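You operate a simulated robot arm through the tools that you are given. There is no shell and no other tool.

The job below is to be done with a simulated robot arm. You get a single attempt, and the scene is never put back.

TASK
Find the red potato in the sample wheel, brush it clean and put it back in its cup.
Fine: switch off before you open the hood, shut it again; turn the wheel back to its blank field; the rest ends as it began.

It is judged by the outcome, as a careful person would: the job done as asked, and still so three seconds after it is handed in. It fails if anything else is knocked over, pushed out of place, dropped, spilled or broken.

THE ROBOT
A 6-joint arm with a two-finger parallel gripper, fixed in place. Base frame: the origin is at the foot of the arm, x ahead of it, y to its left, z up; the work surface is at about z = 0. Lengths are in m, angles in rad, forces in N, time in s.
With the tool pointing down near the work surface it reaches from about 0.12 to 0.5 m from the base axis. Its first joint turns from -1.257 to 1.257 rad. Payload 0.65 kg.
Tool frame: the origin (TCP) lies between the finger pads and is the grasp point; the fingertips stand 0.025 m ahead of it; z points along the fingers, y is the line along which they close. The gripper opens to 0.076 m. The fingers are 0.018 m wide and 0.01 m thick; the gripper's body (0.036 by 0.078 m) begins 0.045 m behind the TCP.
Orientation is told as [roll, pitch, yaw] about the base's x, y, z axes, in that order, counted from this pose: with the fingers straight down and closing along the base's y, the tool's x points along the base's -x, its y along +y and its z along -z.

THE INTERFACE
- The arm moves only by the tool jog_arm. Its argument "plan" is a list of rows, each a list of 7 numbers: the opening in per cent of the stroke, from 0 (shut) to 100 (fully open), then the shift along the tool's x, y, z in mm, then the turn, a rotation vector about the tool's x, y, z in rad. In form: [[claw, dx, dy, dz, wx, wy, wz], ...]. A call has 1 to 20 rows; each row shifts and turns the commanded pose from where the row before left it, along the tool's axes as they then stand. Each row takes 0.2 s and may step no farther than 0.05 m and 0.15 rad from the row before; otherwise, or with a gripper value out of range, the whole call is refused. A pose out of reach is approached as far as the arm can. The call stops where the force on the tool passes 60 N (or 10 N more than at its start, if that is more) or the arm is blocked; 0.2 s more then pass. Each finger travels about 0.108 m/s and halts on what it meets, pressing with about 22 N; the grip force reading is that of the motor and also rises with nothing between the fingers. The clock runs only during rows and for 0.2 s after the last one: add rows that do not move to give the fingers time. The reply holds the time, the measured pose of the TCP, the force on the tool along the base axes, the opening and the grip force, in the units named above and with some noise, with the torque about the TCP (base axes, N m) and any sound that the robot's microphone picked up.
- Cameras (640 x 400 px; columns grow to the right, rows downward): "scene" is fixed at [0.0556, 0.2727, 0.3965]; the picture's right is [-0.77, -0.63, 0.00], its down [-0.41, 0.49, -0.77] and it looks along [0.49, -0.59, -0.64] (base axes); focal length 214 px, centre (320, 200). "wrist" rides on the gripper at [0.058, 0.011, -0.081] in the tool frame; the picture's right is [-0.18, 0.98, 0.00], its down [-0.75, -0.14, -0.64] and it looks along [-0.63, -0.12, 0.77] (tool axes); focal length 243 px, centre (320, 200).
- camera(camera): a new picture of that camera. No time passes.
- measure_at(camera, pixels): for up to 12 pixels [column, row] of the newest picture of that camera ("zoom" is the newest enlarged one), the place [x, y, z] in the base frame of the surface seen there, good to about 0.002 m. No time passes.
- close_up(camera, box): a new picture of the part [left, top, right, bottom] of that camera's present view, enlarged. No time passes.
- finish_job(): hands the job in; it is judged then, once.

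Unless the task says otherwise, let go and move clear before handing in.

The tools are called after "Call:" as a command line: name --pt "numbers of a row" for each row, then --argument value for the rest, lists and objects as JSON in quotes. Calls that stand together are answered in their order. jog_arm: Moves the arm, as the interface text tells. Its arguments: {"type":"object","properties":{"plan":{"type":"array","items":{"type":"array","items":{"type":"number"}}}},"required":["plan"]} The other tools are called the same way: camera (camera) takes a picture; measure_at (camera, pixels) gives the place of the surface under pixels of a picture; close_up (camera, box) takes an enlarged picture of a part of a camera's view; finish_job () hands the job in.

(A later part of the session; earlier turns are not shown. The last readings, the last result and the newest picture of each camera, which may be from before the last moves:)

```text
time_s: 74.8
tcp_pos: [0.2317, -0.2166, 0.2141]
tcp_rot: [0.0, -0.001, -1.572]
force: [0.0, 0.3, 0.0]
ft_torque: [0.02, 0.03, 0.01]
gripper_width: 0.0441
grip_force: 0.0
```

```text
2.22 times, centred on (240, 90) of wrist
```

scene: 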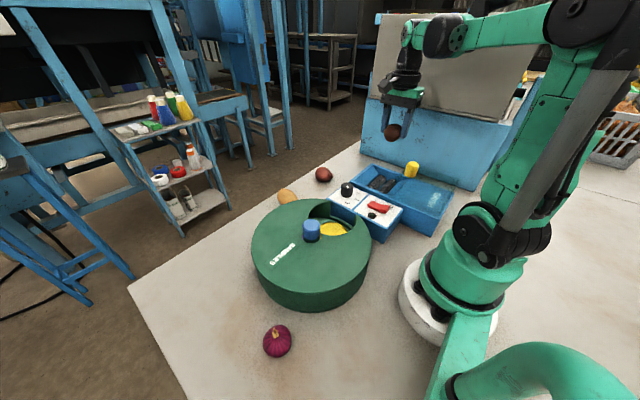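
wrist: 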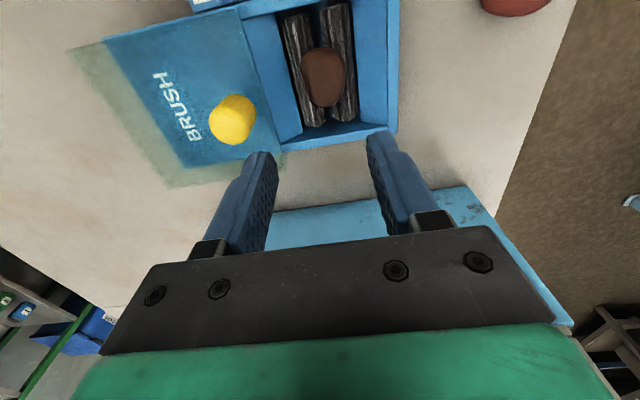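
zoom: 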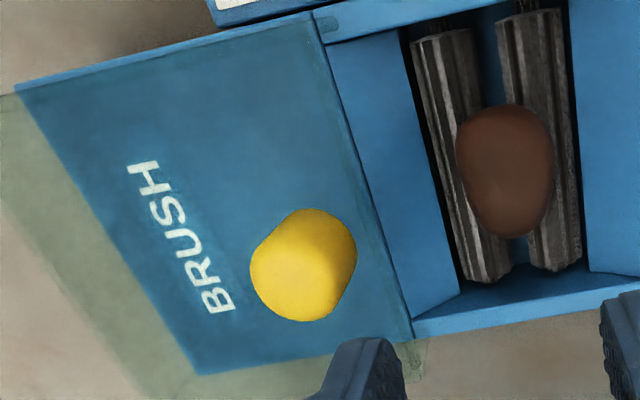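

Call:
close_up --camera "wrist" --box '[235, 110, 305, 170]'

Call:
close_up --camera "wrist" --box '[210, 0, 290, 60]'

Call:
close_up --camera "scene" --box '[385, 155, 425, 190]'

```text
6.67 times, centred on (270, 140) of wrist
```

zoom: 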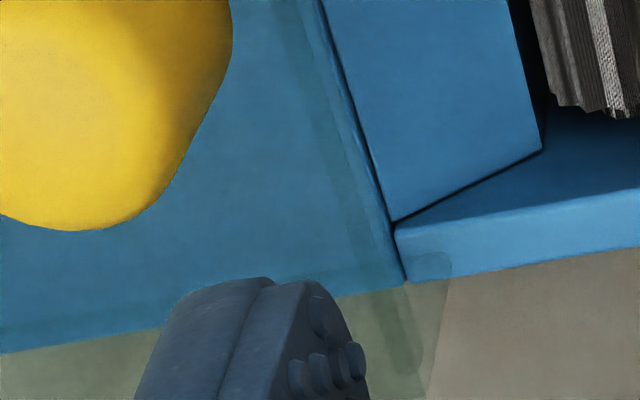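

```text
6.67 times, centred on (250, 30) of wrist
```

zoom: 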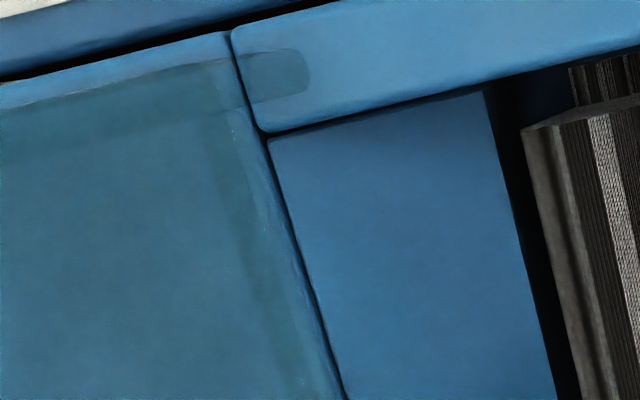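

```text
11.43 times, centred on (405, 172) of scene
```

zoom: 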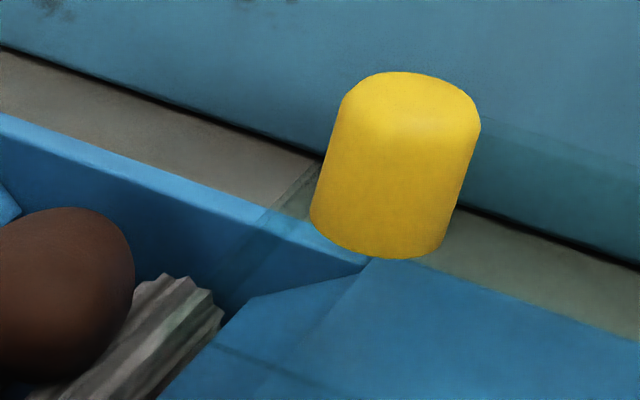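

The hood shows side walls and a thin front lip but no full front wall (no tint over the sloped well between the two side "ears"), so it can pass over the potato (top 0.0735 vs hood top 0.10). With the hand closing along x, I'll take the yellow knob at (0.167, -0.2145) front and back.

Call:
jog_arm --pt "66 1 -32 0 0 0 0" --pt "66 1 -32.5 0 0 0 0" --pt "66 0 0 35 0 0 0" --pt "66 0 0 0 0 0 0"

Call:
camera --camera "wrist"

Call:
close_up --camera "scene" --box '[330, 110, 470, 220]'

```text
time_s: 75.8
tcp_pos: [0.1658, -0.2111, 0.1806]
tcp_rot: [-0.001, 0.0, -1.572]
force: [-0.3, 0.0, 0.3]
ft_torque: [0.0, 0.0, -0.02]
gripper_width: 0.0503
grip_force: 0.0
```

```text
taken
```

wrist: 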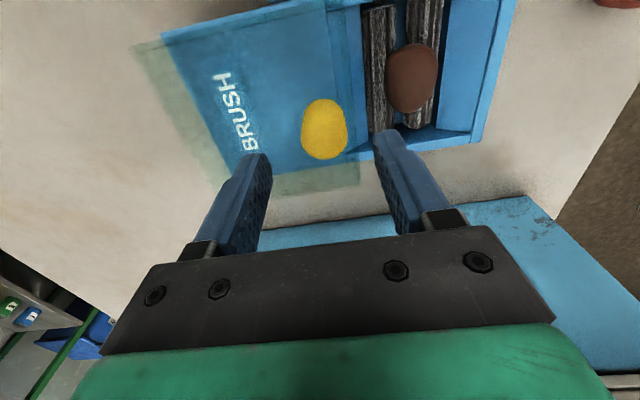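

```text
3.64 times, centred on (400, 165) of scene
```

zoom: 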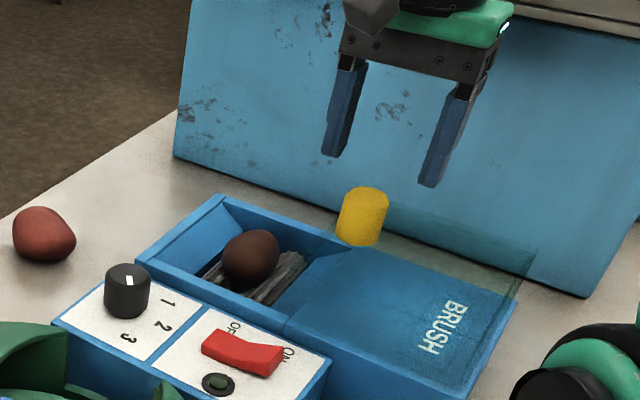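

Aligned above the knob. Descending 50 mm so the tips end at z≈0.105, then closing.

Call:
jog_arm --pt "66 -2 1 25 0 0 0" --pt "66 0 0 20 0 0 0" --pt "66 0 0 4 0 0 0" --pt "66 0 0 0 0 0 0"

Call:
camera --camera "wrist"

Call:
close_up --camera "scene" --box '[330, 110, 470, 220]'

```text
time_s: 76.8
tcp_pos: [0.1682, -0.2139, 0.132]
tcp_rot: [0.0, 0.0, -1.569]
force: [-0.3, -0.1, 0.4]
ft_torque: [-0.01, 0.04, 0.0]
gripper_width: 0.0501
grip_force: 0.1
```

```text
taken
```

wrist: 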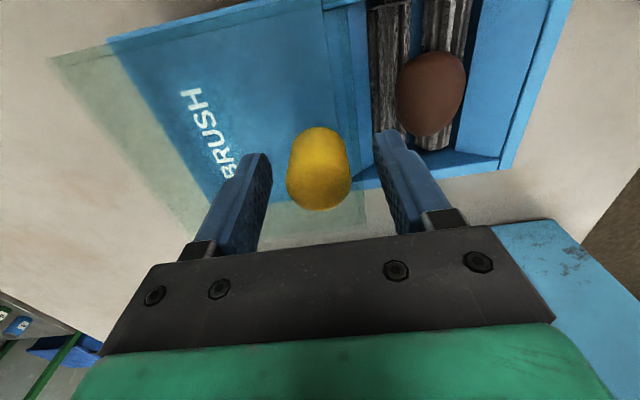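

```text
3.64 times, centred on (400, 165) of scene
```

zoom: 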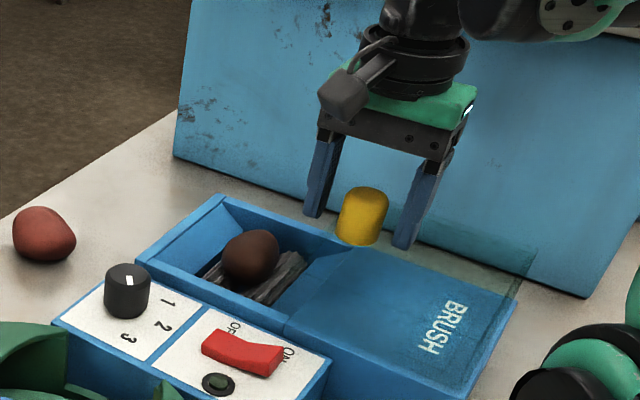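

The knob is between the fingers. Closing on it.

Call:
jog_arm --pt "45 0 0 0 0 0 0" --pt "25 0 0 0 0 0 0" --pt "20 0 0 0 0 0 0" --pt "20 0 0 0 0 0 0"

```text
time_s: 77.8
tcp_pos: [0.1672, -0.2131, 0.1335]
tcp_rot: [-0.002, 0.0, -1.571]
force: [-1.2, -1.1, -5.5]
ft_torque: [0.14, -0.09, -0.01]
gripper_width: 0.0273
grip_force: 41.5
```

Held at 0.0273 m with little side force. Sliding the hood 15 mm toward +x as a test.

Call:
jog_arm --pt "20 0 5 0 0 0 0" --pt "20 0 5 0 0 0 0" --pt "20 0 5 0 0 0 0"

Call:
camera --camera "wrist"

Call:
close_up --camera "scene" --box '[330, 110, 470, 220]'

```text
time_s: 78.6
tcp_pos: [0.1834, -0.2147, 0.1305]
tcp_rot: [0.0, -0.002, -1.571]
force: [-0.8, 6.5, 28.4]
ft_torque: [0.22, -0.02, 0.01]
gripper_width: 0.027
grip_force: 41.8
```

```text
taken
```

wrist: 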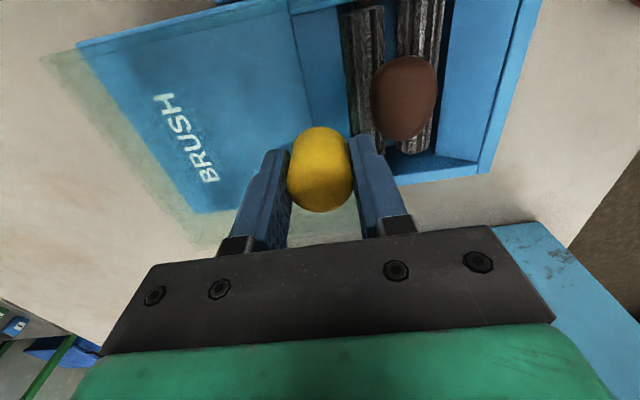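

```text
3.64 times, centred on (400, 165) of scene
```

zoom: 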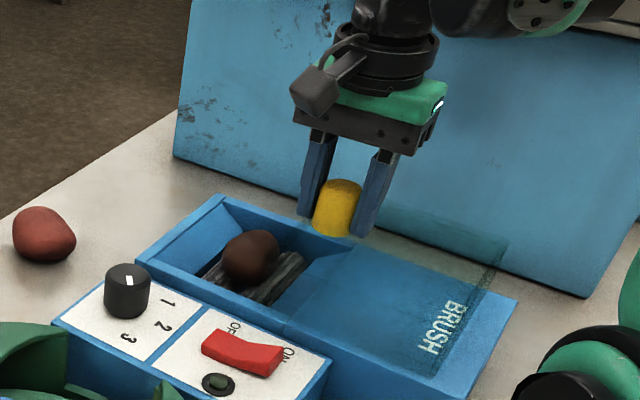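

The hood slides with the knob (15 mm so far). There's a 28 N vertical force, so I'll check at rest before going on.

Call:
jog_arm --pt "20 0 0 0 0 0 0" --pt "20 0 0 0 0 0 0"

```text
time_s: 79.2
tcp_pos: [0.1837, -0.2148, 0.1307]
tcp_rot: [0.0, -0.001, -1.571]
force: [2.4, 3.4, 27.4]
ft_torque: [0.26, 0.02, 0.05]
gripper_width: 0.0272
grip_force: 41.5
```

I'll relieve that by raising the command 0.7 mm, then slide on in small steps.

Call:
jog_arm --pt "20 0 0 -0.7 0 0 0" --pt "20 0 8 0 0 0 0" --pt "20 0 8 0 0 0 0" --pt "20 0 8 0 0 0 0" --pt "20 0 0 0 0 0 0"

```text
time_s: 80.4
tcp_pos: [0.2087, -0.2165, 0.1327]
tcp_rot: [0.0, 0.003, -1.572]
force: [0.2, 21.4, -3.4]
ft_torque: [-0.59, 0.06, 0.02]
gripper_width: 0.027
grip_force: 41.4
```

Now +21 N in y; nudging 0.5 mm and sliding on another 40 mm.

Call:
jog_arm --pt "20 0.6 0 0 0 0 0" --pt "20 0 8 0 0 0 0" --pt "20 0 8 0 0 0 0" --pt "20 0 8 0 0 0 0" --pt "20 0 8 0 0 0 0" --pt "20 0 0 0 0 0 0"

Call:
close_up --camera "scene" --box '[330, 110, 470, 220]'

Call:
camera --camera "wrist"

```text
time_s: 81.8
tcp_pos: [0.2389, -0.2153, 0.1339]
tcp_rot: [0.0, -0.005, -1.572]
force: [-0.5, -9.4, 18.1]
ft_torque: [-0.94, 0.03, -0.01]
gripper_width: 0.0274
grip_force: 41.7
```

```text
3.64 times, centred on (400, 165) of scene
```

zoom: 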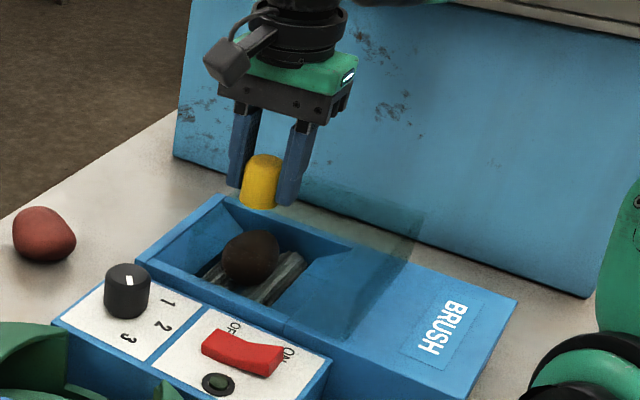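

```text
taken
```

wrist: 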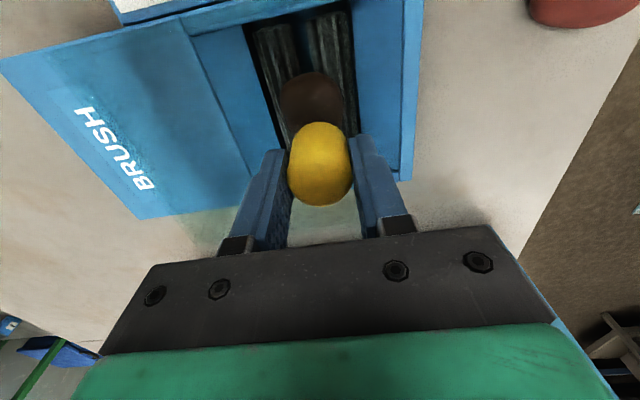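

The hood passes over the potato without touching it. Sliding on toward the closed stop.

Call:
jog_arm --pt "20 0 0 -0.3 0 0 0" --pt "20 0 8 0 0 0 0" --pt "20 0 8 0 0 0 0" --pt "20 0 5 0 0 0 0" --pt "20 0 0 0 0 0 0"

Call:
close_up --camera "scene" --box '[330, 110, 470, 220]'

Call:
camera --camera "wrist"

```text
time_s: 83.0
tcp_pos: [0.2595, -0.2163, 0.1324]
tcp_rot: [0.0, 0.001, -1.572]
force: [0.9, -6.9, 11.9]
ft_torque: [1.02, 0.04, -0.04]
gripper_width: 0.0272
grip_force: 41.6
```

```text
3.64 times, centred on (400, 165) of scene
```

zoom: 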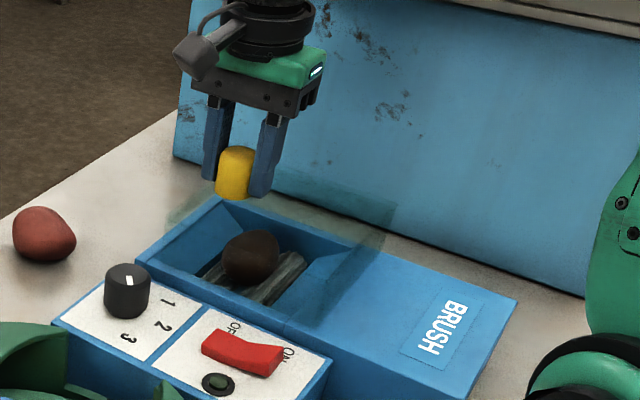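

```text
taken
```

wrist: 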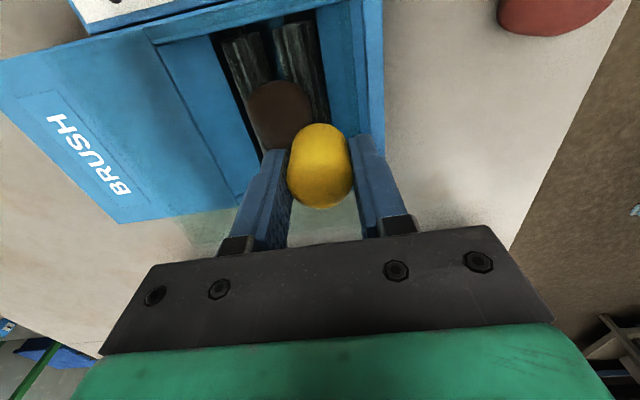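

Still moving freely. I'll continue in small steps until I feel the stop.

Call:
jog_arm --pt "20 0 3 0 0 0 0" --pt "20 0 3 0 0 0 0" --pt "20 0 0 0 0 0 0"

Call:
jog_arm --pt "20 0 2 0 0 0 0" --pt "20 0 2 0 0 0 0" --pt "20 0 0 0 0 0 0"

Call:
close_up --camera "scene" --box '[330, 110, 470, 220]'

```text
time_s: 83.8
tcp_pos: [0.2662, -0.2143, 0.1335]
tcp_rot: [0.0, -0.001, -1.571]
force: [-0.2, -13.9, -23.3]
ft_torque: [-0.33, -0.06, 0.0]
gripper_width: 0.0273
grip_force: 42.1
```

```text
time_s: 84.6
tcp_pos: [0.27, -0.2153, 0.1323]
tcp_rot: [0.0, -0.002, -1.572]
force: [1.6, -23.0, 16.0]
ft_torque: [-0.34, -0.03, 0.02]
gripper_width: 0.0272
grip_force: 42.5
```

```text
3.64 times, centred on (400, 165) of scene
```

zoom: 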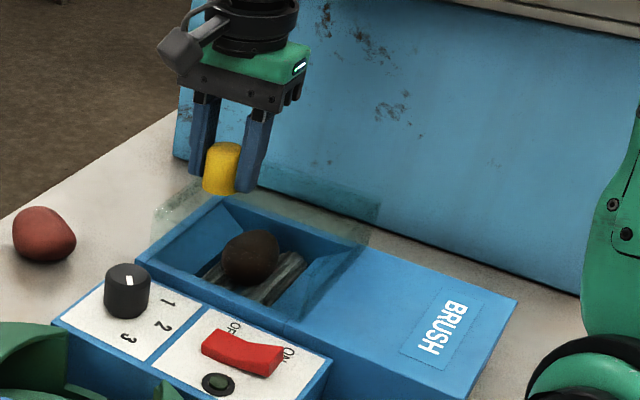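

No stop felt yet at x=0.270. A few more 2 mm steps.

Call:
jog_arm --pt "20 -0.4 1.5 0 0 0 0" --pt "20 0 1.5 0 0 0 0" --pt "20 0 0 0 0 0 0"

Call:
jog_arm --pt "20 0 1.5 0 0 0 0" --pt "20 0 1.5 0 0 0 0" --pt "20 0 0 0 0 0 0"

```text
time_s: 85.4
tcp_pos: [0.2743, -0.2131, 0.1332]
tcp_rot: [0.0, 0.002, -1.57]
force: [0.4, 4.2, 12.7]
ft_torque: [-1.08, 0.07, -0.03]
gripper_width: 0.0271
grip_force: 41.7
```

```text
time_s: 86.2
tcp_pos: [0.2758, -0.2139, 0.1328]
tcp_rot: [-0.004, 0.003, -1.572]
force: [-31.2, 18.2, -8.4]
ft_torque: [0.94, -0.53, -0.11]
gripper_width: 0.027
grip_force: 42.0
```

The stop is reached at x≈0.2755 (Fx -31 N): the hood is shut. Relaxing slightly and letting go, then rising.

Call:
jog_arm --pt "20 0 -0.8 0 0 0 0" --pt "66 0 0 0 0 0 0" --pt "66 0 0 0 0 0 0" --pt "66 0 0 -15 0 0 0" --pt "66 0 0 -40 0 0 0" --pt "66 0 0 -30 0 0 0" --pt "66 0 0 0 0 0 0"

Call:
camera --camera "wrist"

Call:
close_up --camera "scene" --box '[330, 110, 470, 220]'

```text
time_s: 87.8
tcp_pos: [0.2766, -0.2142, 0.2178]
tcp_rot: [0.0, -0.002, -1.573]
force: [-0.2, 0.1, 0.3]
ft_torque: [0.0, -0.01, 0.02]
gripper_width: 0.0502
grip_force: 0.1
```

```text
taken
```

wrist: 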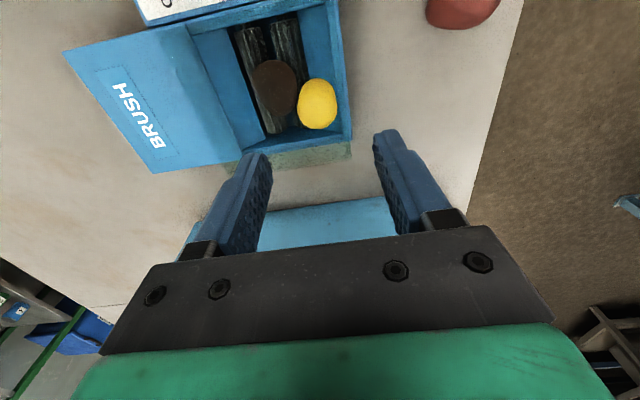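

```text
3.64 times, centred on (400, 165) of scene
```

zoom: 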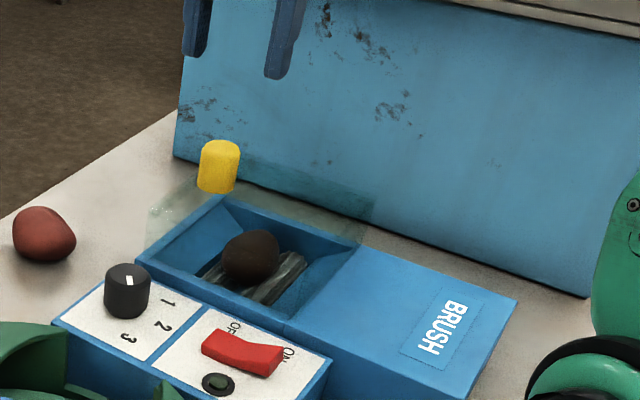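

The hood is shut over the potato. Now the rocker: I'll measure its two ends precisely.

Call:
close_up --camera "scene" --box '[355, 185, 415, 225]'

Call:
measure_at --camera "zoom" --pixels '[[160, 165], [200, 170], [250, 185], [300, 195], [340, 205], [360, 200], [340, 235], [300, 240], [175, 215], [130, 250], [420, 240], [330, 190]]'

```text
10.00 times, centred on (385, 205) of scene
```

zoom: 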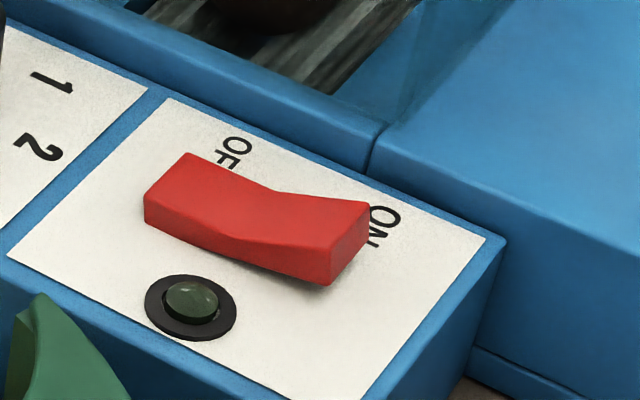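

```text
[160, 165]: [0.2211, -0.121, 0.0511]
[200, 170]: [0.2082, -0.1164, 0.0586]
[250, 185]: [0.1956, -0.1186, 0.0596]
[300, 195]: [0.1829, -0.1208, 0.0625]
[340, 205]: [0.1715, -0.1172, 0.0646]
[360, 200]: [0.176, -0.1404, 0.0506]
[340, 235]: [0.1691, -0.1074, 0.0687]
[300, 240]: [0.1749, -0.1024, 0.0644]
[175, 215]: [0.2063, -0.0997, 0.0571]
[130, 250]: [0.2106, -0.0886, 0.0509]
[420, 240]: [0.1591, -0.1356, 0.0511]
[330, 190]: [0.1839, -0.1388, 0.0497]
```

The ON end is raised (z≈0.066 at x≈0.170, y≈-0.109) and the OFF end is down (0.0575), so it is off. I'll move there with closed fingers and hover.

Call:
jog_arm --pt "0 35 -35.5 0 0 0 0" --pt "0 35 -35.5 0 0 0 0" --pt "0 35 -35.5 0 0 0 0" --pt "0 0 0 40 0 0 0" --pt "0 0 0 40 0 0 0" --pt "0 0 0 20 0 0 0" --pt "0 0 0 0 0 0 0"

Call:
camera --camera "wrist"

Call:
close_up --camera "scene" --box '[330, 110, 470, 230]'

```text
time_s: 89.4
tcp_pos: [0.1673, -0.1081, 0.1187]
tcp_rot: [-0.001, 0.0, -1.571]
force: [-0.2, 0.5, -0.5]
ft_torque: [0.0, -0.02, -0.02]
gripper_width: 0.0
grip_force: 22.3
```

```text
taken
```

wrist: 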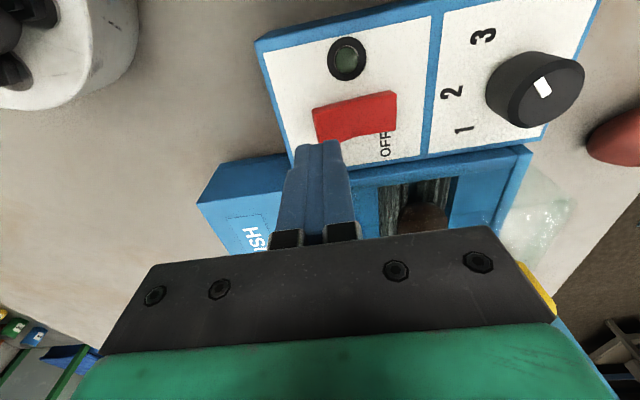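

```text
3.33 times, centred on (400, 170) of scene
```

zoom: 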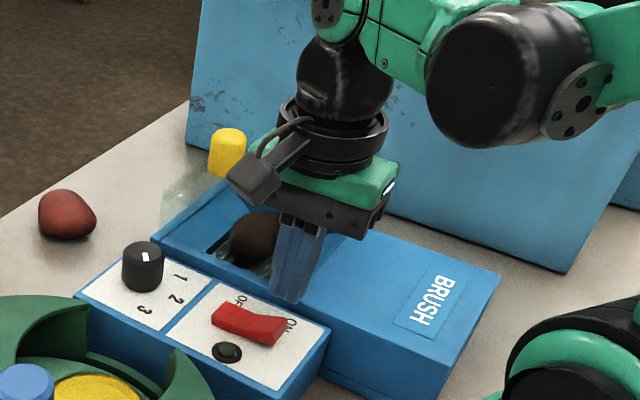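

Hovering over the ON end, clear of the hood. I'll come down to just above it and then press in small steps.

Call:
jog_arm --pt "0 0 3 20 0 0 0" --pt "0 0 0 5 0 0 0" --pt "0 0 0 2 0 0 0" --pt "0 0 0 2 0 0 0"

```text
time_s: 90.4
tcp_pos: [0.1727, -0.1102, 0.0879]
tcp_rot: [0.001, 0.0, -1.57]
force: [0.0, -1.1, 0.2]
ft_torque: [0.0, 0.01, -0.03]
gripper_width: 0.0001
grip_force: 22.0
```

No contact yet at tip z≈0.063. Pressing on.

Call:
jog_arm --pt "0 0 0 1.5 0 0 0" --pt "0 0 0 1.5 0 0 0" --pt "0 0 0 0 0 0 0"

Call:
close_up --camera "scene" --box '[330, 130, 430, 230]'

```text
time_s: 91.2
tcp_pos: [0.1716, -0.111, 0.0849]
tcp_rot: [-0.001, 0.0, -1.571]
force: [-0.6, 0.3, 0.0]
ft_torque: [0.0, 0.01, 0.02]
gripper_width: 0.0003
grip_force: 21.9
```

```text
4.00 times, centred on (380, 180) of scene
```

zoom: 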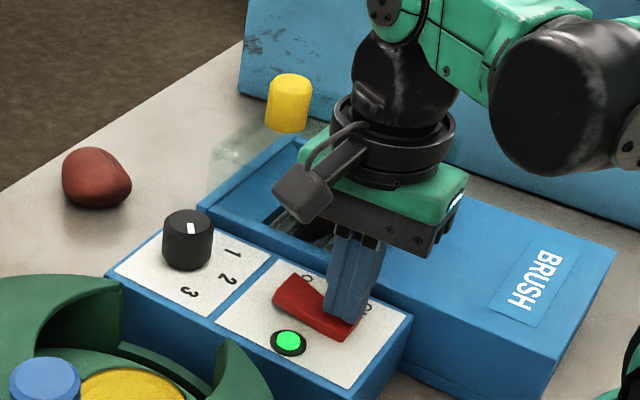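

The lamp is lit green (scene zoom 290,343): the brush is on. I'll raise the hand and watch the potato.

Call:
jog_arm --pt "0 0 0 -10 0 0 0" --pt "0 0 0 -40 0 0 0" --pt "0 0 0 -40 0 0 0"

Call:
close_up --camera "scene" --box '[330, 130, 430, 230]'

Call:
camera --camera "wrist"

```text
time_s: 92.0
tcp_pos: [0.1742, -0.111, 0.1755]
tcp_rot: [0.0, 0.0, -1.57]
force: [0.0, 0.1, -0.5]
ft_torque: [0.01, 0.0, 0.04]
gripper_width: 0.0
grip_force: 21.7
```

```text
4.00 times, centred on (380, 180) of scene
```

zoom: 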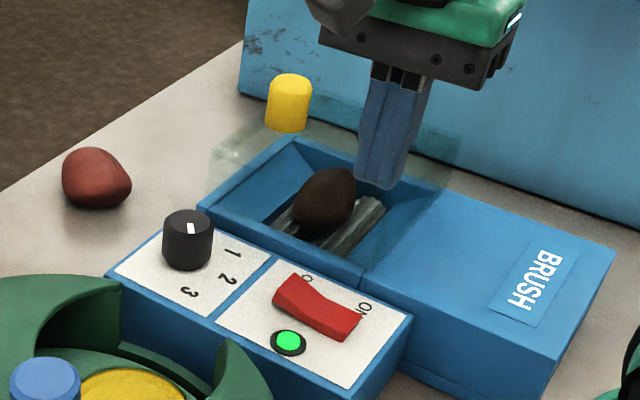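

```text
taken
```

wrist: 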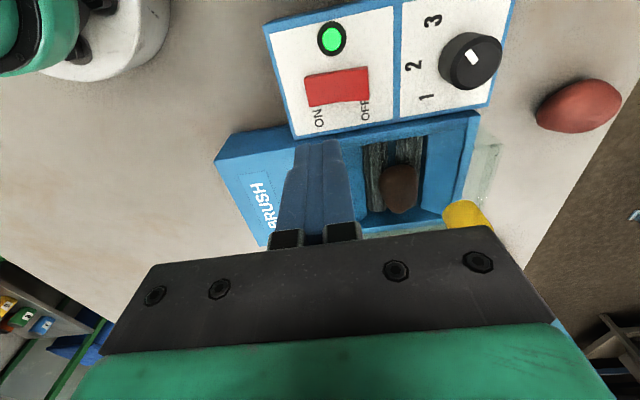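

The potato is being turned on the rollers. Waiting a second at a time and watching its colour.

Call:
jog_arm --pt "0 0 0 0 0 0 0" --pt "0 0 0 0 0 0 0" --pt "0 0 0 0 0 0 0" --pt "0 0 0 0 0 0 0" --pt "0 0 0 0 0 0 0"

Call:
close_up --camera "scene" --box '[350, 140, 430, 220]'

Call:
close_up --camera "wrist" --box '[240, 0, 520, 250]'

```text
time_s: 93.2
tcp_pos: [0.1727, -0.1113, 0.1762]
tcp_rot: [0.0, 0.0, -1.571]
force: [0.1, 0.2, 0.0]
ft_torque: [-0.04, -0.03, 0.02]
gripper_width: 0.0
grip_force: 22.0
```

```text
5.00 times, centred on (390, 180) of scene
```

zoom: 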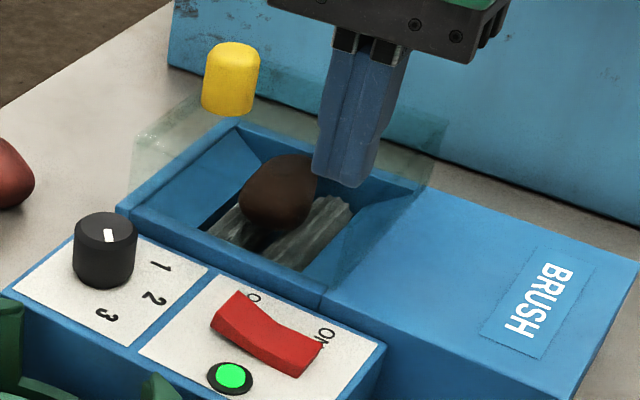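

```text
1.60 times, centred on (380, 125) of wrist
```

zoom: 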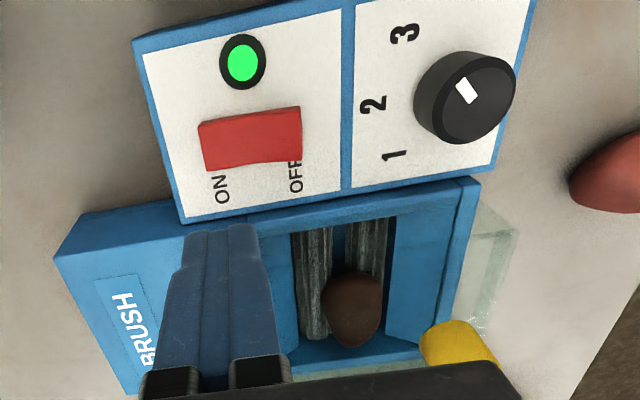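

The potato is rolling under the shut hood; its colour has hardly changed yet. Waiting more.

Call:
jog_arm --pt "0 0 0 0 0 0 0" --pt "0 0 0 0 0 0 0" --pt "0 0 0 0 0 0 0" --pt "0 0 0 0 0 0 0" --pt "0 0 0 0 0 0 0" --pt "0 0 0 0 0 0 0" --pt "0 0 0 0 0 0 0" --pt "0 0 0 0 0 0 0" --pt "0 0 0 0 0 0 0" --pt "0 0 0 0 0 0 0"

Call:
close_up --camera "scene" --box '[350, 140, 430, 220]'

Call:
close_up --camera "wrist" --box '[340, 100, 500, 250]'

```text
time_s: 95.4
tcp_pos: [0.174, -0.1136, 0.1765]
tcp_rot: [0.0, 0.001, -1.572]
force: [0.2, 0.1, 0.8]
ft_torque: [0.0, -0.01, -0.04]
gripper_width: 0.0002
grip_force: 22.0
```

```text
5.00 times, centred on (390, 180) of scene
```

zoom: 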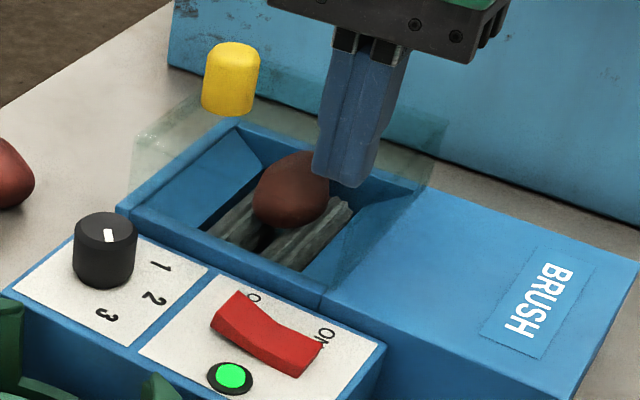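

```text
2.67 times, centred on (420, 175) of wrist
```

zoom: 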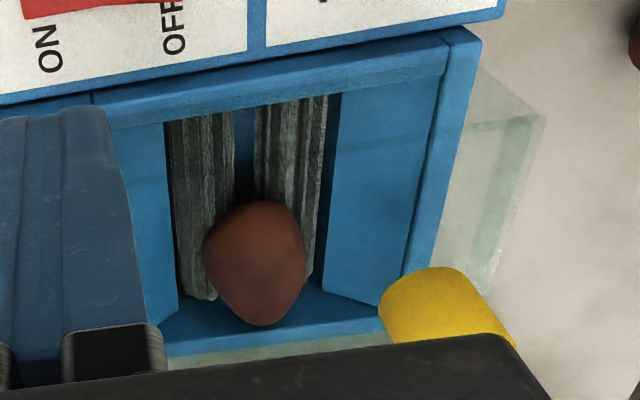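

It is getting redder – the brushing works. Continuing and checking each second or two.

Call:
jog_arm --pt "0 0 0 0 0 0 0" --pt "0 0 0 0 0 0 0" --pt "0 0 0 0 0 0 0" --pt "0 0 0 0 0 0 0" --pt "0 0 0 0 0 0 0" --pt "0 0 0 0 0 0 0" --pt "0 0 0 0 0 0 0"

Call:
close_up --camera "scene" --box '[350, 140, 430, 220]'

Call:
close_up --camera "wrist" --box '[340, 100, 500, 250]'

```text
time_s: 97.0
tcp_pos: [0.1731, -0.1121, 0.1753]
tcp_rot: [-0.001, 0.001, -1.57]
force: [-0.4, 1.0, 0.2]
ft_torque: [-0.01, 0.01, 0.02]
gripper_width: 0.0
grip_force: 21.8
```

```text
5.00 times, centred on (390, 180) of scene
```

zoom: 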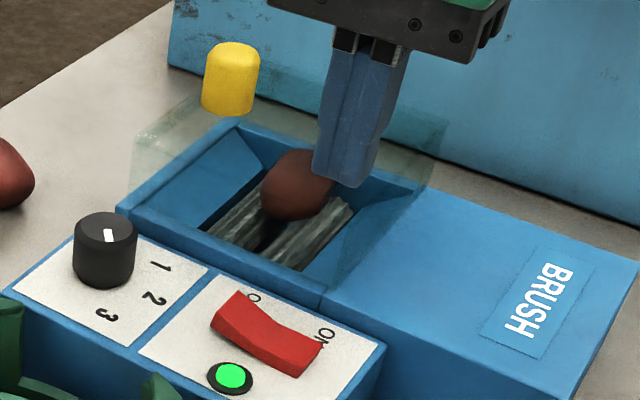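

```text
2.67 times, centred on (420, 175) of wrist
```

zoom: 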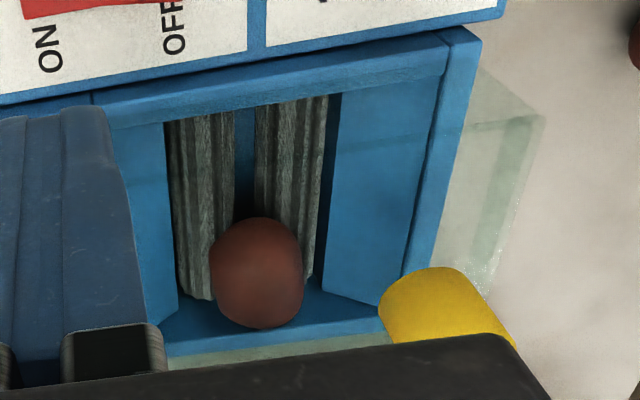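

Somewhat redder still, drifting toward the -y end of the rollers. Waiting a few seconds more to compare.

Call:
jog_arm --pt "0 0 0 0 0 0 0" --pt "0 0 0 0 0 0 0" --pt "0 0 0 0 0 0 0" --pt "0 0 0 0 0 0 0" --pt "0 0 0 0 0 0 0" --pt "0 0 0 0 0 0 0" --pt "0 0 0 0 0 0 0" --pt "0 0 0 0 0 0 0" --pt "0 0 0 0 0 0 0" --pt "0 0 0 0 0 0 0"

Call:
close_up --camera "scene" --box '[350, 140, 430, 220]'

Call:
close_up --camera "wrist" --box '[340, 100, 500, 250]'

```text
time_s: 99.2
tcp_pos: [0.1737, -0.1102, 0.1758]
tcp_rot: [-0.001, 0.0, -1.572]
force: [0.3, 0.3, 0.5]
ft_torque: [0.0, 0.0, -0.01]
gripper_width: 0.0
grip_force: 22.1
```

```text
5.00 times, centred on (390, 180) of scene
```

zoom: 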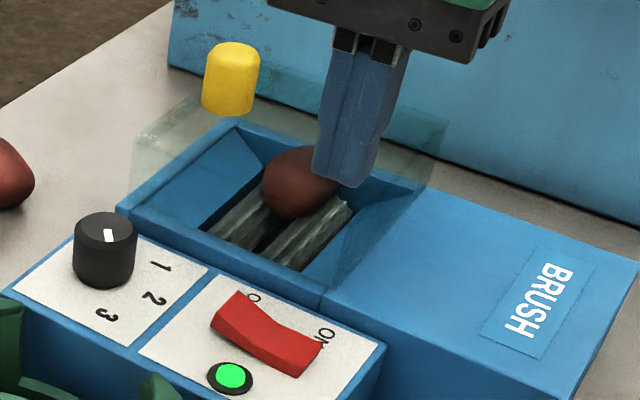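

```text
2.67 times, centred on (420, 175) of wrist
```

zoom: 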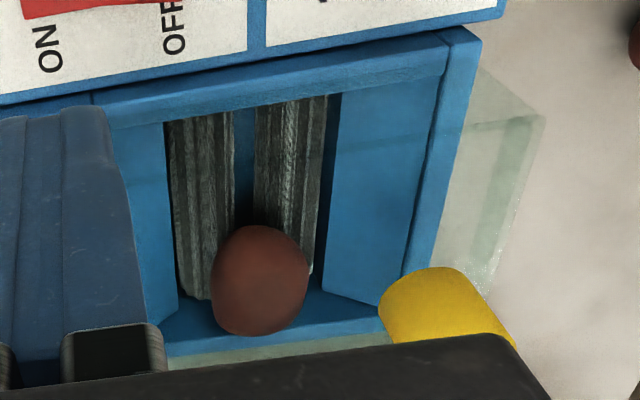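

The colour change is slowing. I'll compare it closely with the clean red potato on the table.

Call:
close_up --camera "scene" --box '[398, 166, 420, 186]'

Call:
close_up --camera "scene" --box '[312, 164, 336, 186]'

Call:
close_up --camera "wrist" --box '[380, 60, 640, 240]'

```text
16.00 times, centred on (409, 176) of scene
```

zoom: 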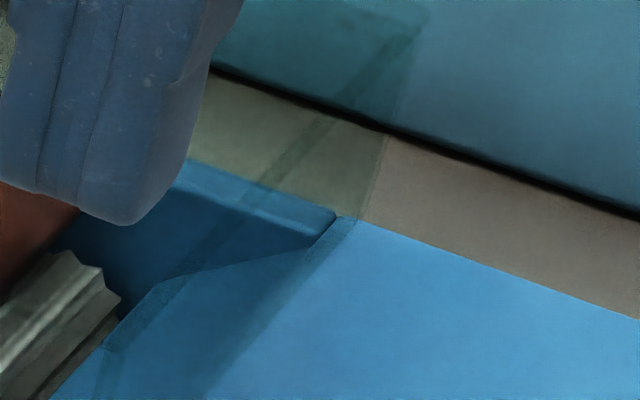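

```text
16.00 times, centred on (324, 175) of scene
```

zoom: 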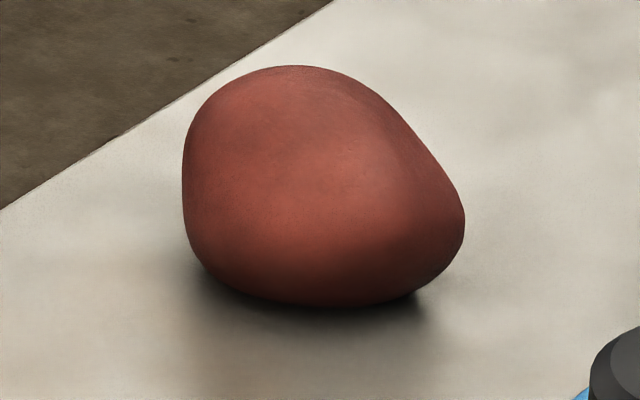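

```text
2.22 times, centred on (510, 150) of wrist
```

zoom: 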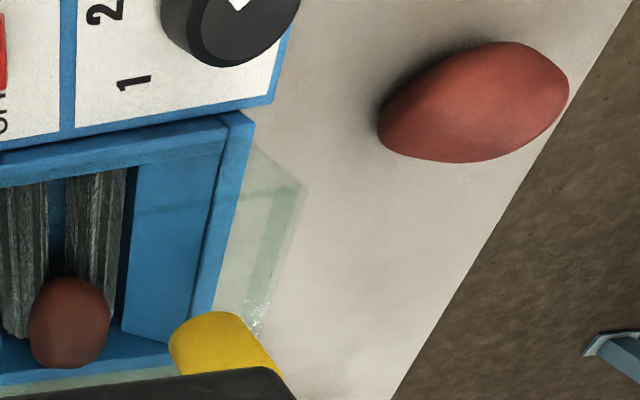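

The clean potato on the table reads noticeably redder; the one under the hood may still carry some dirt (part of the difference is the tint). I'll brush longer, moving the hand aside a little for an unobstructed view.

Call:
jog_arm --pt "0 20 -20 -10 0 0 0" --pt "0 20 -15 -10 0 0 0" --pt "0 0 0 0 0 0 0" --pt "0 0 0 0 0 0 0" --pt "0 0 0 0 0 0 0" --pt "0 0 0 0 0 0 0" --pt "0 0 0 0 0 0 0" --pt "0 0 0 0 0 0 0" --pt "0 0 0 0 0 0 0" --pt "0 0 0 0 0 0 0" --pt "0 0 0 0 0 0 0" --pt "0 0 0 0 0 0 0"

Call:
close_up --camera "scene" --box '[350, 140, 430, 220]'

Call:
camera --camera "wrist"

```text
time_s: 101.8
tcp_pos: [0.1386, -0.0698, 0.1963]
tcp_rot: [-0.001, -0.001, -1.572]
force: [-0.4, 1.1, 0.5]
ft_torque: [-0.01, -0.01, 0.02]
gripper_width: 0.0
grip_force: 22.5
```

```text
5.00 times, centred on (390, 180) of scene
```

zoom: 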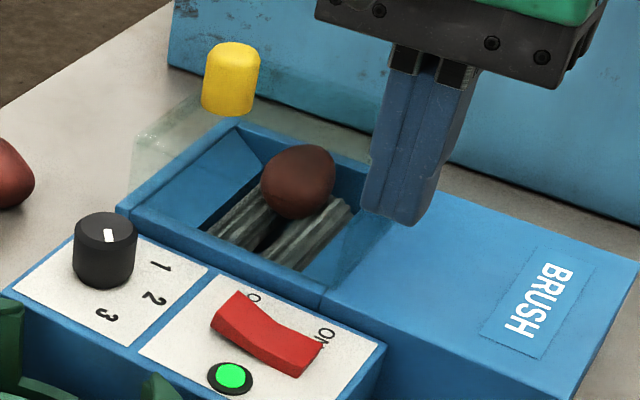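

```text
taken
```

wrist: 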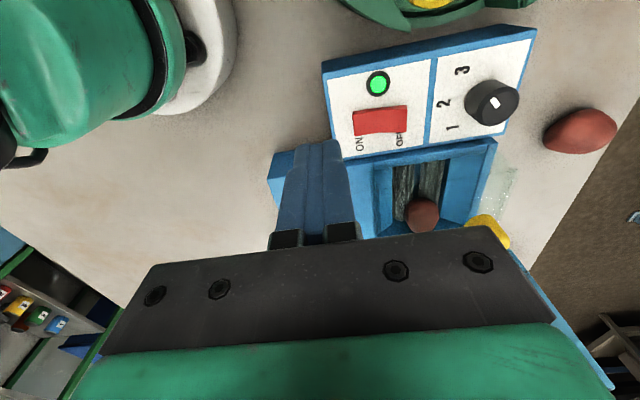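

Unobstructed now. I'll take a baseline close-up, wait 4 s more, and compare.

Call:
close_up --camera "scene" --box '[376, 164, 404, 188]'

Call:
jog_arm --pt "0 0 0 0 0 0 0" --pt "0 0 0 0 0 0 0" --pt "0 0 0 0 0 0 0" --pt "0 0 0 0 0 0 0" --pt "0 0 0 0 0 0 0" --pt "0 0 0 0 0 0 0" --pt "0 0 0 0 0 0 0" --pt "0 0 0 0 0 0 0" --pt "0 0 0 0 0 0 0" --pt "0 0 0 0 0 0 0" --pt "0 0 0 0 0 0 0" --pt "0 0 0 0 0 0 0" --pt "0 0 0 0 0 0 0" --pt "0 0 0 0 0 0 0" --pt "0 0 0 0 0 0 0" --pt "0 0 0 0 0 0 0" --pt "0 0 0 0 0 0 0" --pt "0 0 0 0 0 0 0"

Call:
close_up --camera "scene" --box '[376, 164, 404, 188]'

```text
16.00 times, centred on (390, 176) of scene
```

zoom: 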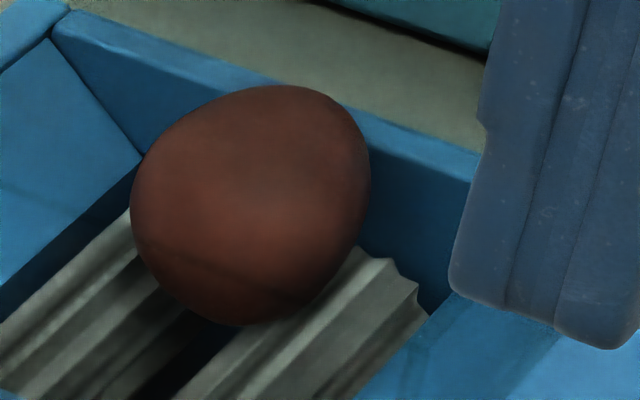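

```text
time_s: 105.6
tcp_pos: [0.1376, -0.0697, 0.196]
tcp_rot: [0.001, -0.001, -1.57]
force: [-0.1, 0.7, -0.3]
ft_torque: [0.0, -0.01, 0.0]
gripper_width: 0.0002
grip_force: 22.2
```

```text
16.00 times, centred on (390, 176) of scene
```

zoom: 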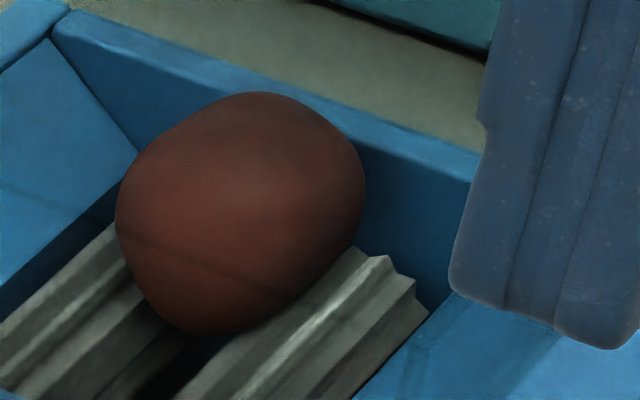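

No further change over 4 s: it is as clean as it gets. Now switching off: over the OFF end at (0.205, -0.109), hover first.

Call:
jog_arm --pt "0 -13 22 0 0 0 0" --pt "0 -13 22 0 0 0 0" --pt "0 -14 22 0 0 0 0" --pt "0 0 0 40 0 0 0" --pt "0 0 0 40 0 0 0" --pt "0 0 0 18 0 0 0" --pt "0 0 0 0 0 0 0"

Call:
camera --camera "wrist"

Call:
close_up --camera "scene" --box '[330, 130, 430, 230]'

```text
time_s: 107.2
tcp_pos: [0.2033, -0.1096, 0.0978]
tcp_rot: [0.001, -0.001, -1.572]
force: [-0.7, -0.4, -0.8]
ft_torque: [0.0, 0.03, 0.01]
gripper_width: 0.0001
grip_force: 21.9
```

```text
taken
```

wrist: 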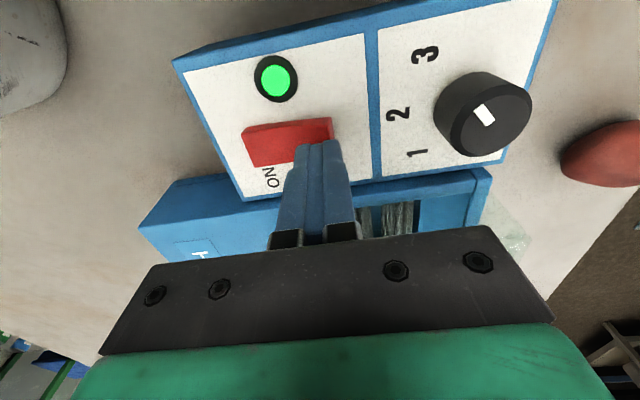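

```text
4.00 times, centred on (380, 180) of scene
```

zoom: 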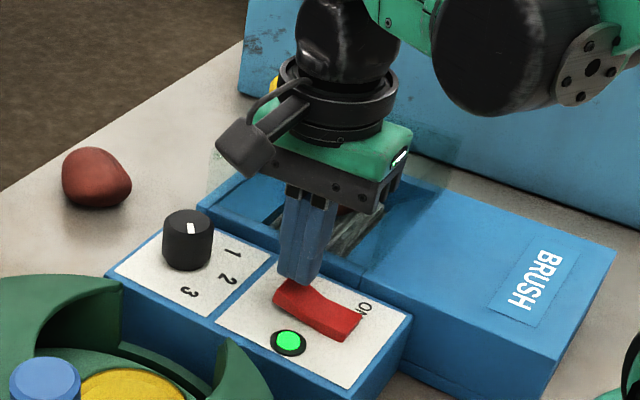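

Above the OFF end. Pressing down in small steps.

Call:
jog_arm --pt "0 0 2 6 0 0 0" --pt "0 0 0 3 0 0 0" --pt "0 0 0 2 0 0 0" --pt "0 0 0 2 0 0 0" --pt "0 0 0 0 0 0 0"

Call:
close_up --camera "scene" --box '[330, 130, 430, 230]'

```text
time_s: 108.4
tcp_pos: [0.2053, -0.1098, 0.084]
tcp_rot: [-0.001, 0.001, -1.571]
force: [-0.3, -0.1, 0.1]
ft_torque: [-0.01, -0.04, 0.01]
gripper_width: 0.0002
grip_force: 22.1
```

```text
4.00 times, centred on (380, 180) of scene
```

zoom: 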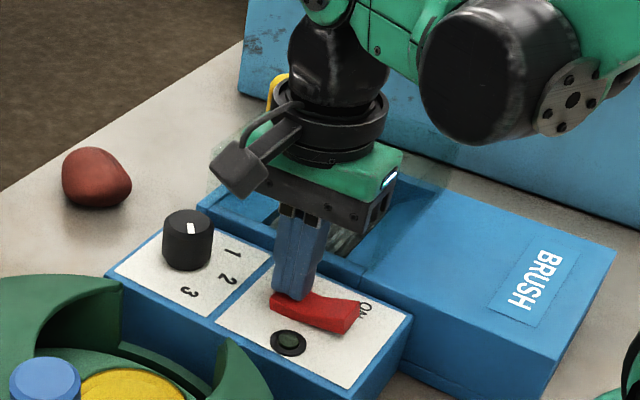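

The lamp is dark and the ON end is up again: off. Now up and over to the hood's knob at (0.2755, -0.2145).

Call:
jog_arm --pt "0 0 0 -10 0 0 0" --pt "0 0 0 -40 0 0 0" --pt "0 0 0 -40 0 0 0" --pt "0 0 0 -40 0 0 0" --pt "66 -35 23.5 0 0 0 0" --pt "66 -35 23.5 0 0 0 0" --pt "66 -34.5 23.5 0 0 0 0" --pt "66 0 0 30 0 0 0" --pt "66 0 0 0 0 0 0"

Call:
camera --camera "wrist"

Call:
close_up --camera "scene" --box '[330, 110, 470, 220]'

```text
time_s: 110.4
tcp_pos: [0.2776, -0.215, 0.1843]
tcp_rot: [-0.001, 0.0, -1.57]
force: [0.6, 0.9, -0.6]
ft_torque: [-0.01, 0.04, -0.01]
gripper_width: 0.0503
grip_force: 0.0
```

```text
taken
```

wrist: 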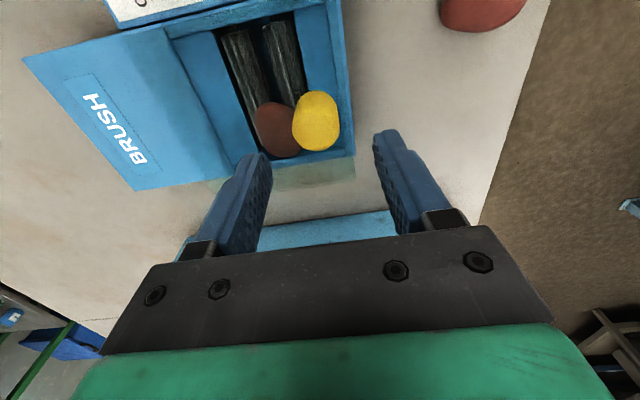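

```text
3.64 times, centred on (400, 165) of scene
```

zoom: 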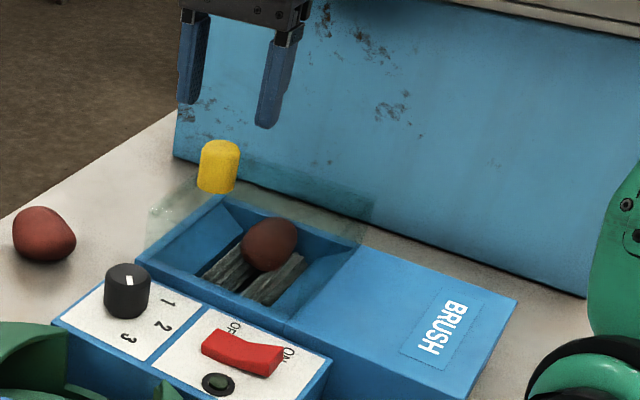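

Knob is at (316,120); shifting 2 mm back in x and descending to z≈0.133, then gripping.

Call:
jog_arm --pt "66 0 -1.8 25 0 0 0" --pt "66 0 0 20 0 0 0" --pt "66 0 0 6 0 0 0" --pt "66 0 0 0 0 0 0" --pt "45 0 0 0 0 0 0" --pt "25 0 0 0 0 0 0" --pt "20 0 0 0 0 0 0" --pt "20 0 0 0 0 0 0"

Call:
camera --camera "wrist"

```text
time_s: 112.2
tcp_pos: [0.2748, -0.2166, 0.1333]
tcp_rot: [-0.001, 0.001, -1.57]
force: [-0.2, -1.1, -8.8]
ft_torque: [-0.01, -0.1, 0.06]
gripper_width: 0.0271
grip_force: 42.2
```

```text
taken
```

wrist: 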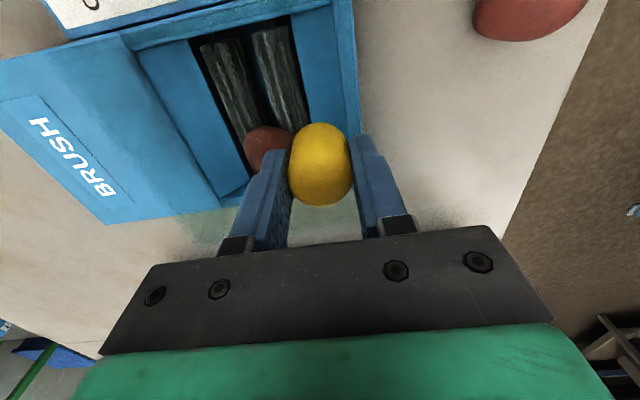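

Gripped. Sliding the hood back (-x), checking forces along the way.

Call:
jog_arm --pt "20 0 -6 0 0 0 0" --pt "20 0 -8 0 0 0 0" --pt "20 0 -8 0 0 0 0" --pt "20 0 -8 0 0 0 0" --pt "20 0 0 0 0 0 0"

```text
time_s: 113.4
tcp_pos: [0.244, -0.215, 0.1327]
tcp_rot: [0.002, 0.003, -1.57]
force: [0.5, 13.9, 0.0]
ft_torque: [-1.0, -0.05, -0.01]
gripper_width: 0.0272
grip_force: 41.9
```

Call:
jog_arm --pt "20 0.3 -8 0 0 0 0" --pt "20 0 -8 0 0 0 0" --pt "20 0 -8 0 0 0 0" --pt "20 0 -8 0 0 0 0" --pt "20 0 0 0 0 0 0"

Call:
close_up --camera "scene" --box '[330, 110, 470, 220]'

```text
time_s: 114.6
tcp_pos: [0.2093, -0.2148, 0.1331]
tcp_rot: [-0.001, -0.004, -1.573]
force: [-0.6, -20.3, 19.1]
ft_torque: [-0.37, -0.06, 0.01]
gripper_width: 0.027
grip_force: 42.4
```

```text
3.64 times, centred on (400, 165) of scene
```

zoom: 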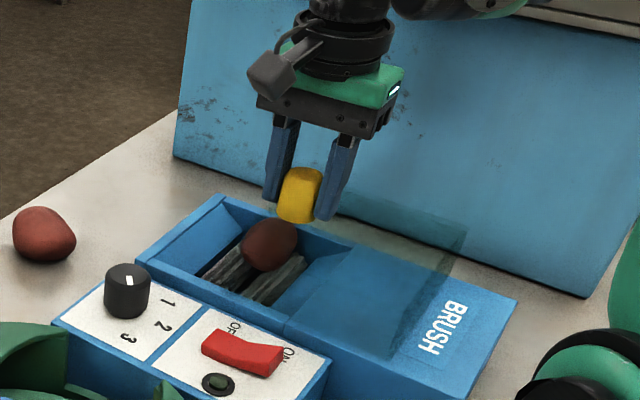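

The potato is uncovered more and more. Small relief in y and z, then on to about x=0.168.

Call:
jog_arm --pt "20 -0.4 0 -0.4 0 0 0" --pt "20 0 -8 0 0 0 0" --pt "20 0 -8 0 0 0 0" --pt "20 0 -8 0 0 0 0" --pt "20 0 -8 0 0 0 0" --pt "20 0 -6 0 0 0 0" --pt "20 0 0 0 0 0 0"

Call:
close_up --camera "scene" --box '[330, 110, 470, 220]'

```text
time_s: 116.2
tcp_pos: [0.1747, -0.2146, 0.1326]
tcp_rot: [-0.001, 0.006, -1.57]
force: [1.1, 28.5, 3.3]
ft_torque: [0.13, -0.08, -0.02]
gripper_width: 0.0269
grip_force: 41.9
```

```text
3.64 times, centred on (400, 165) of scene
```

zoom: 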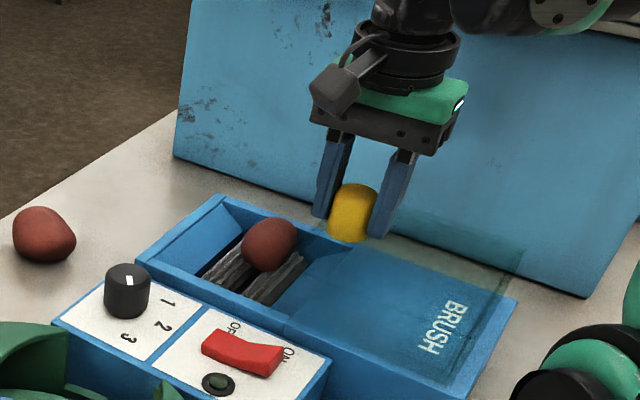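

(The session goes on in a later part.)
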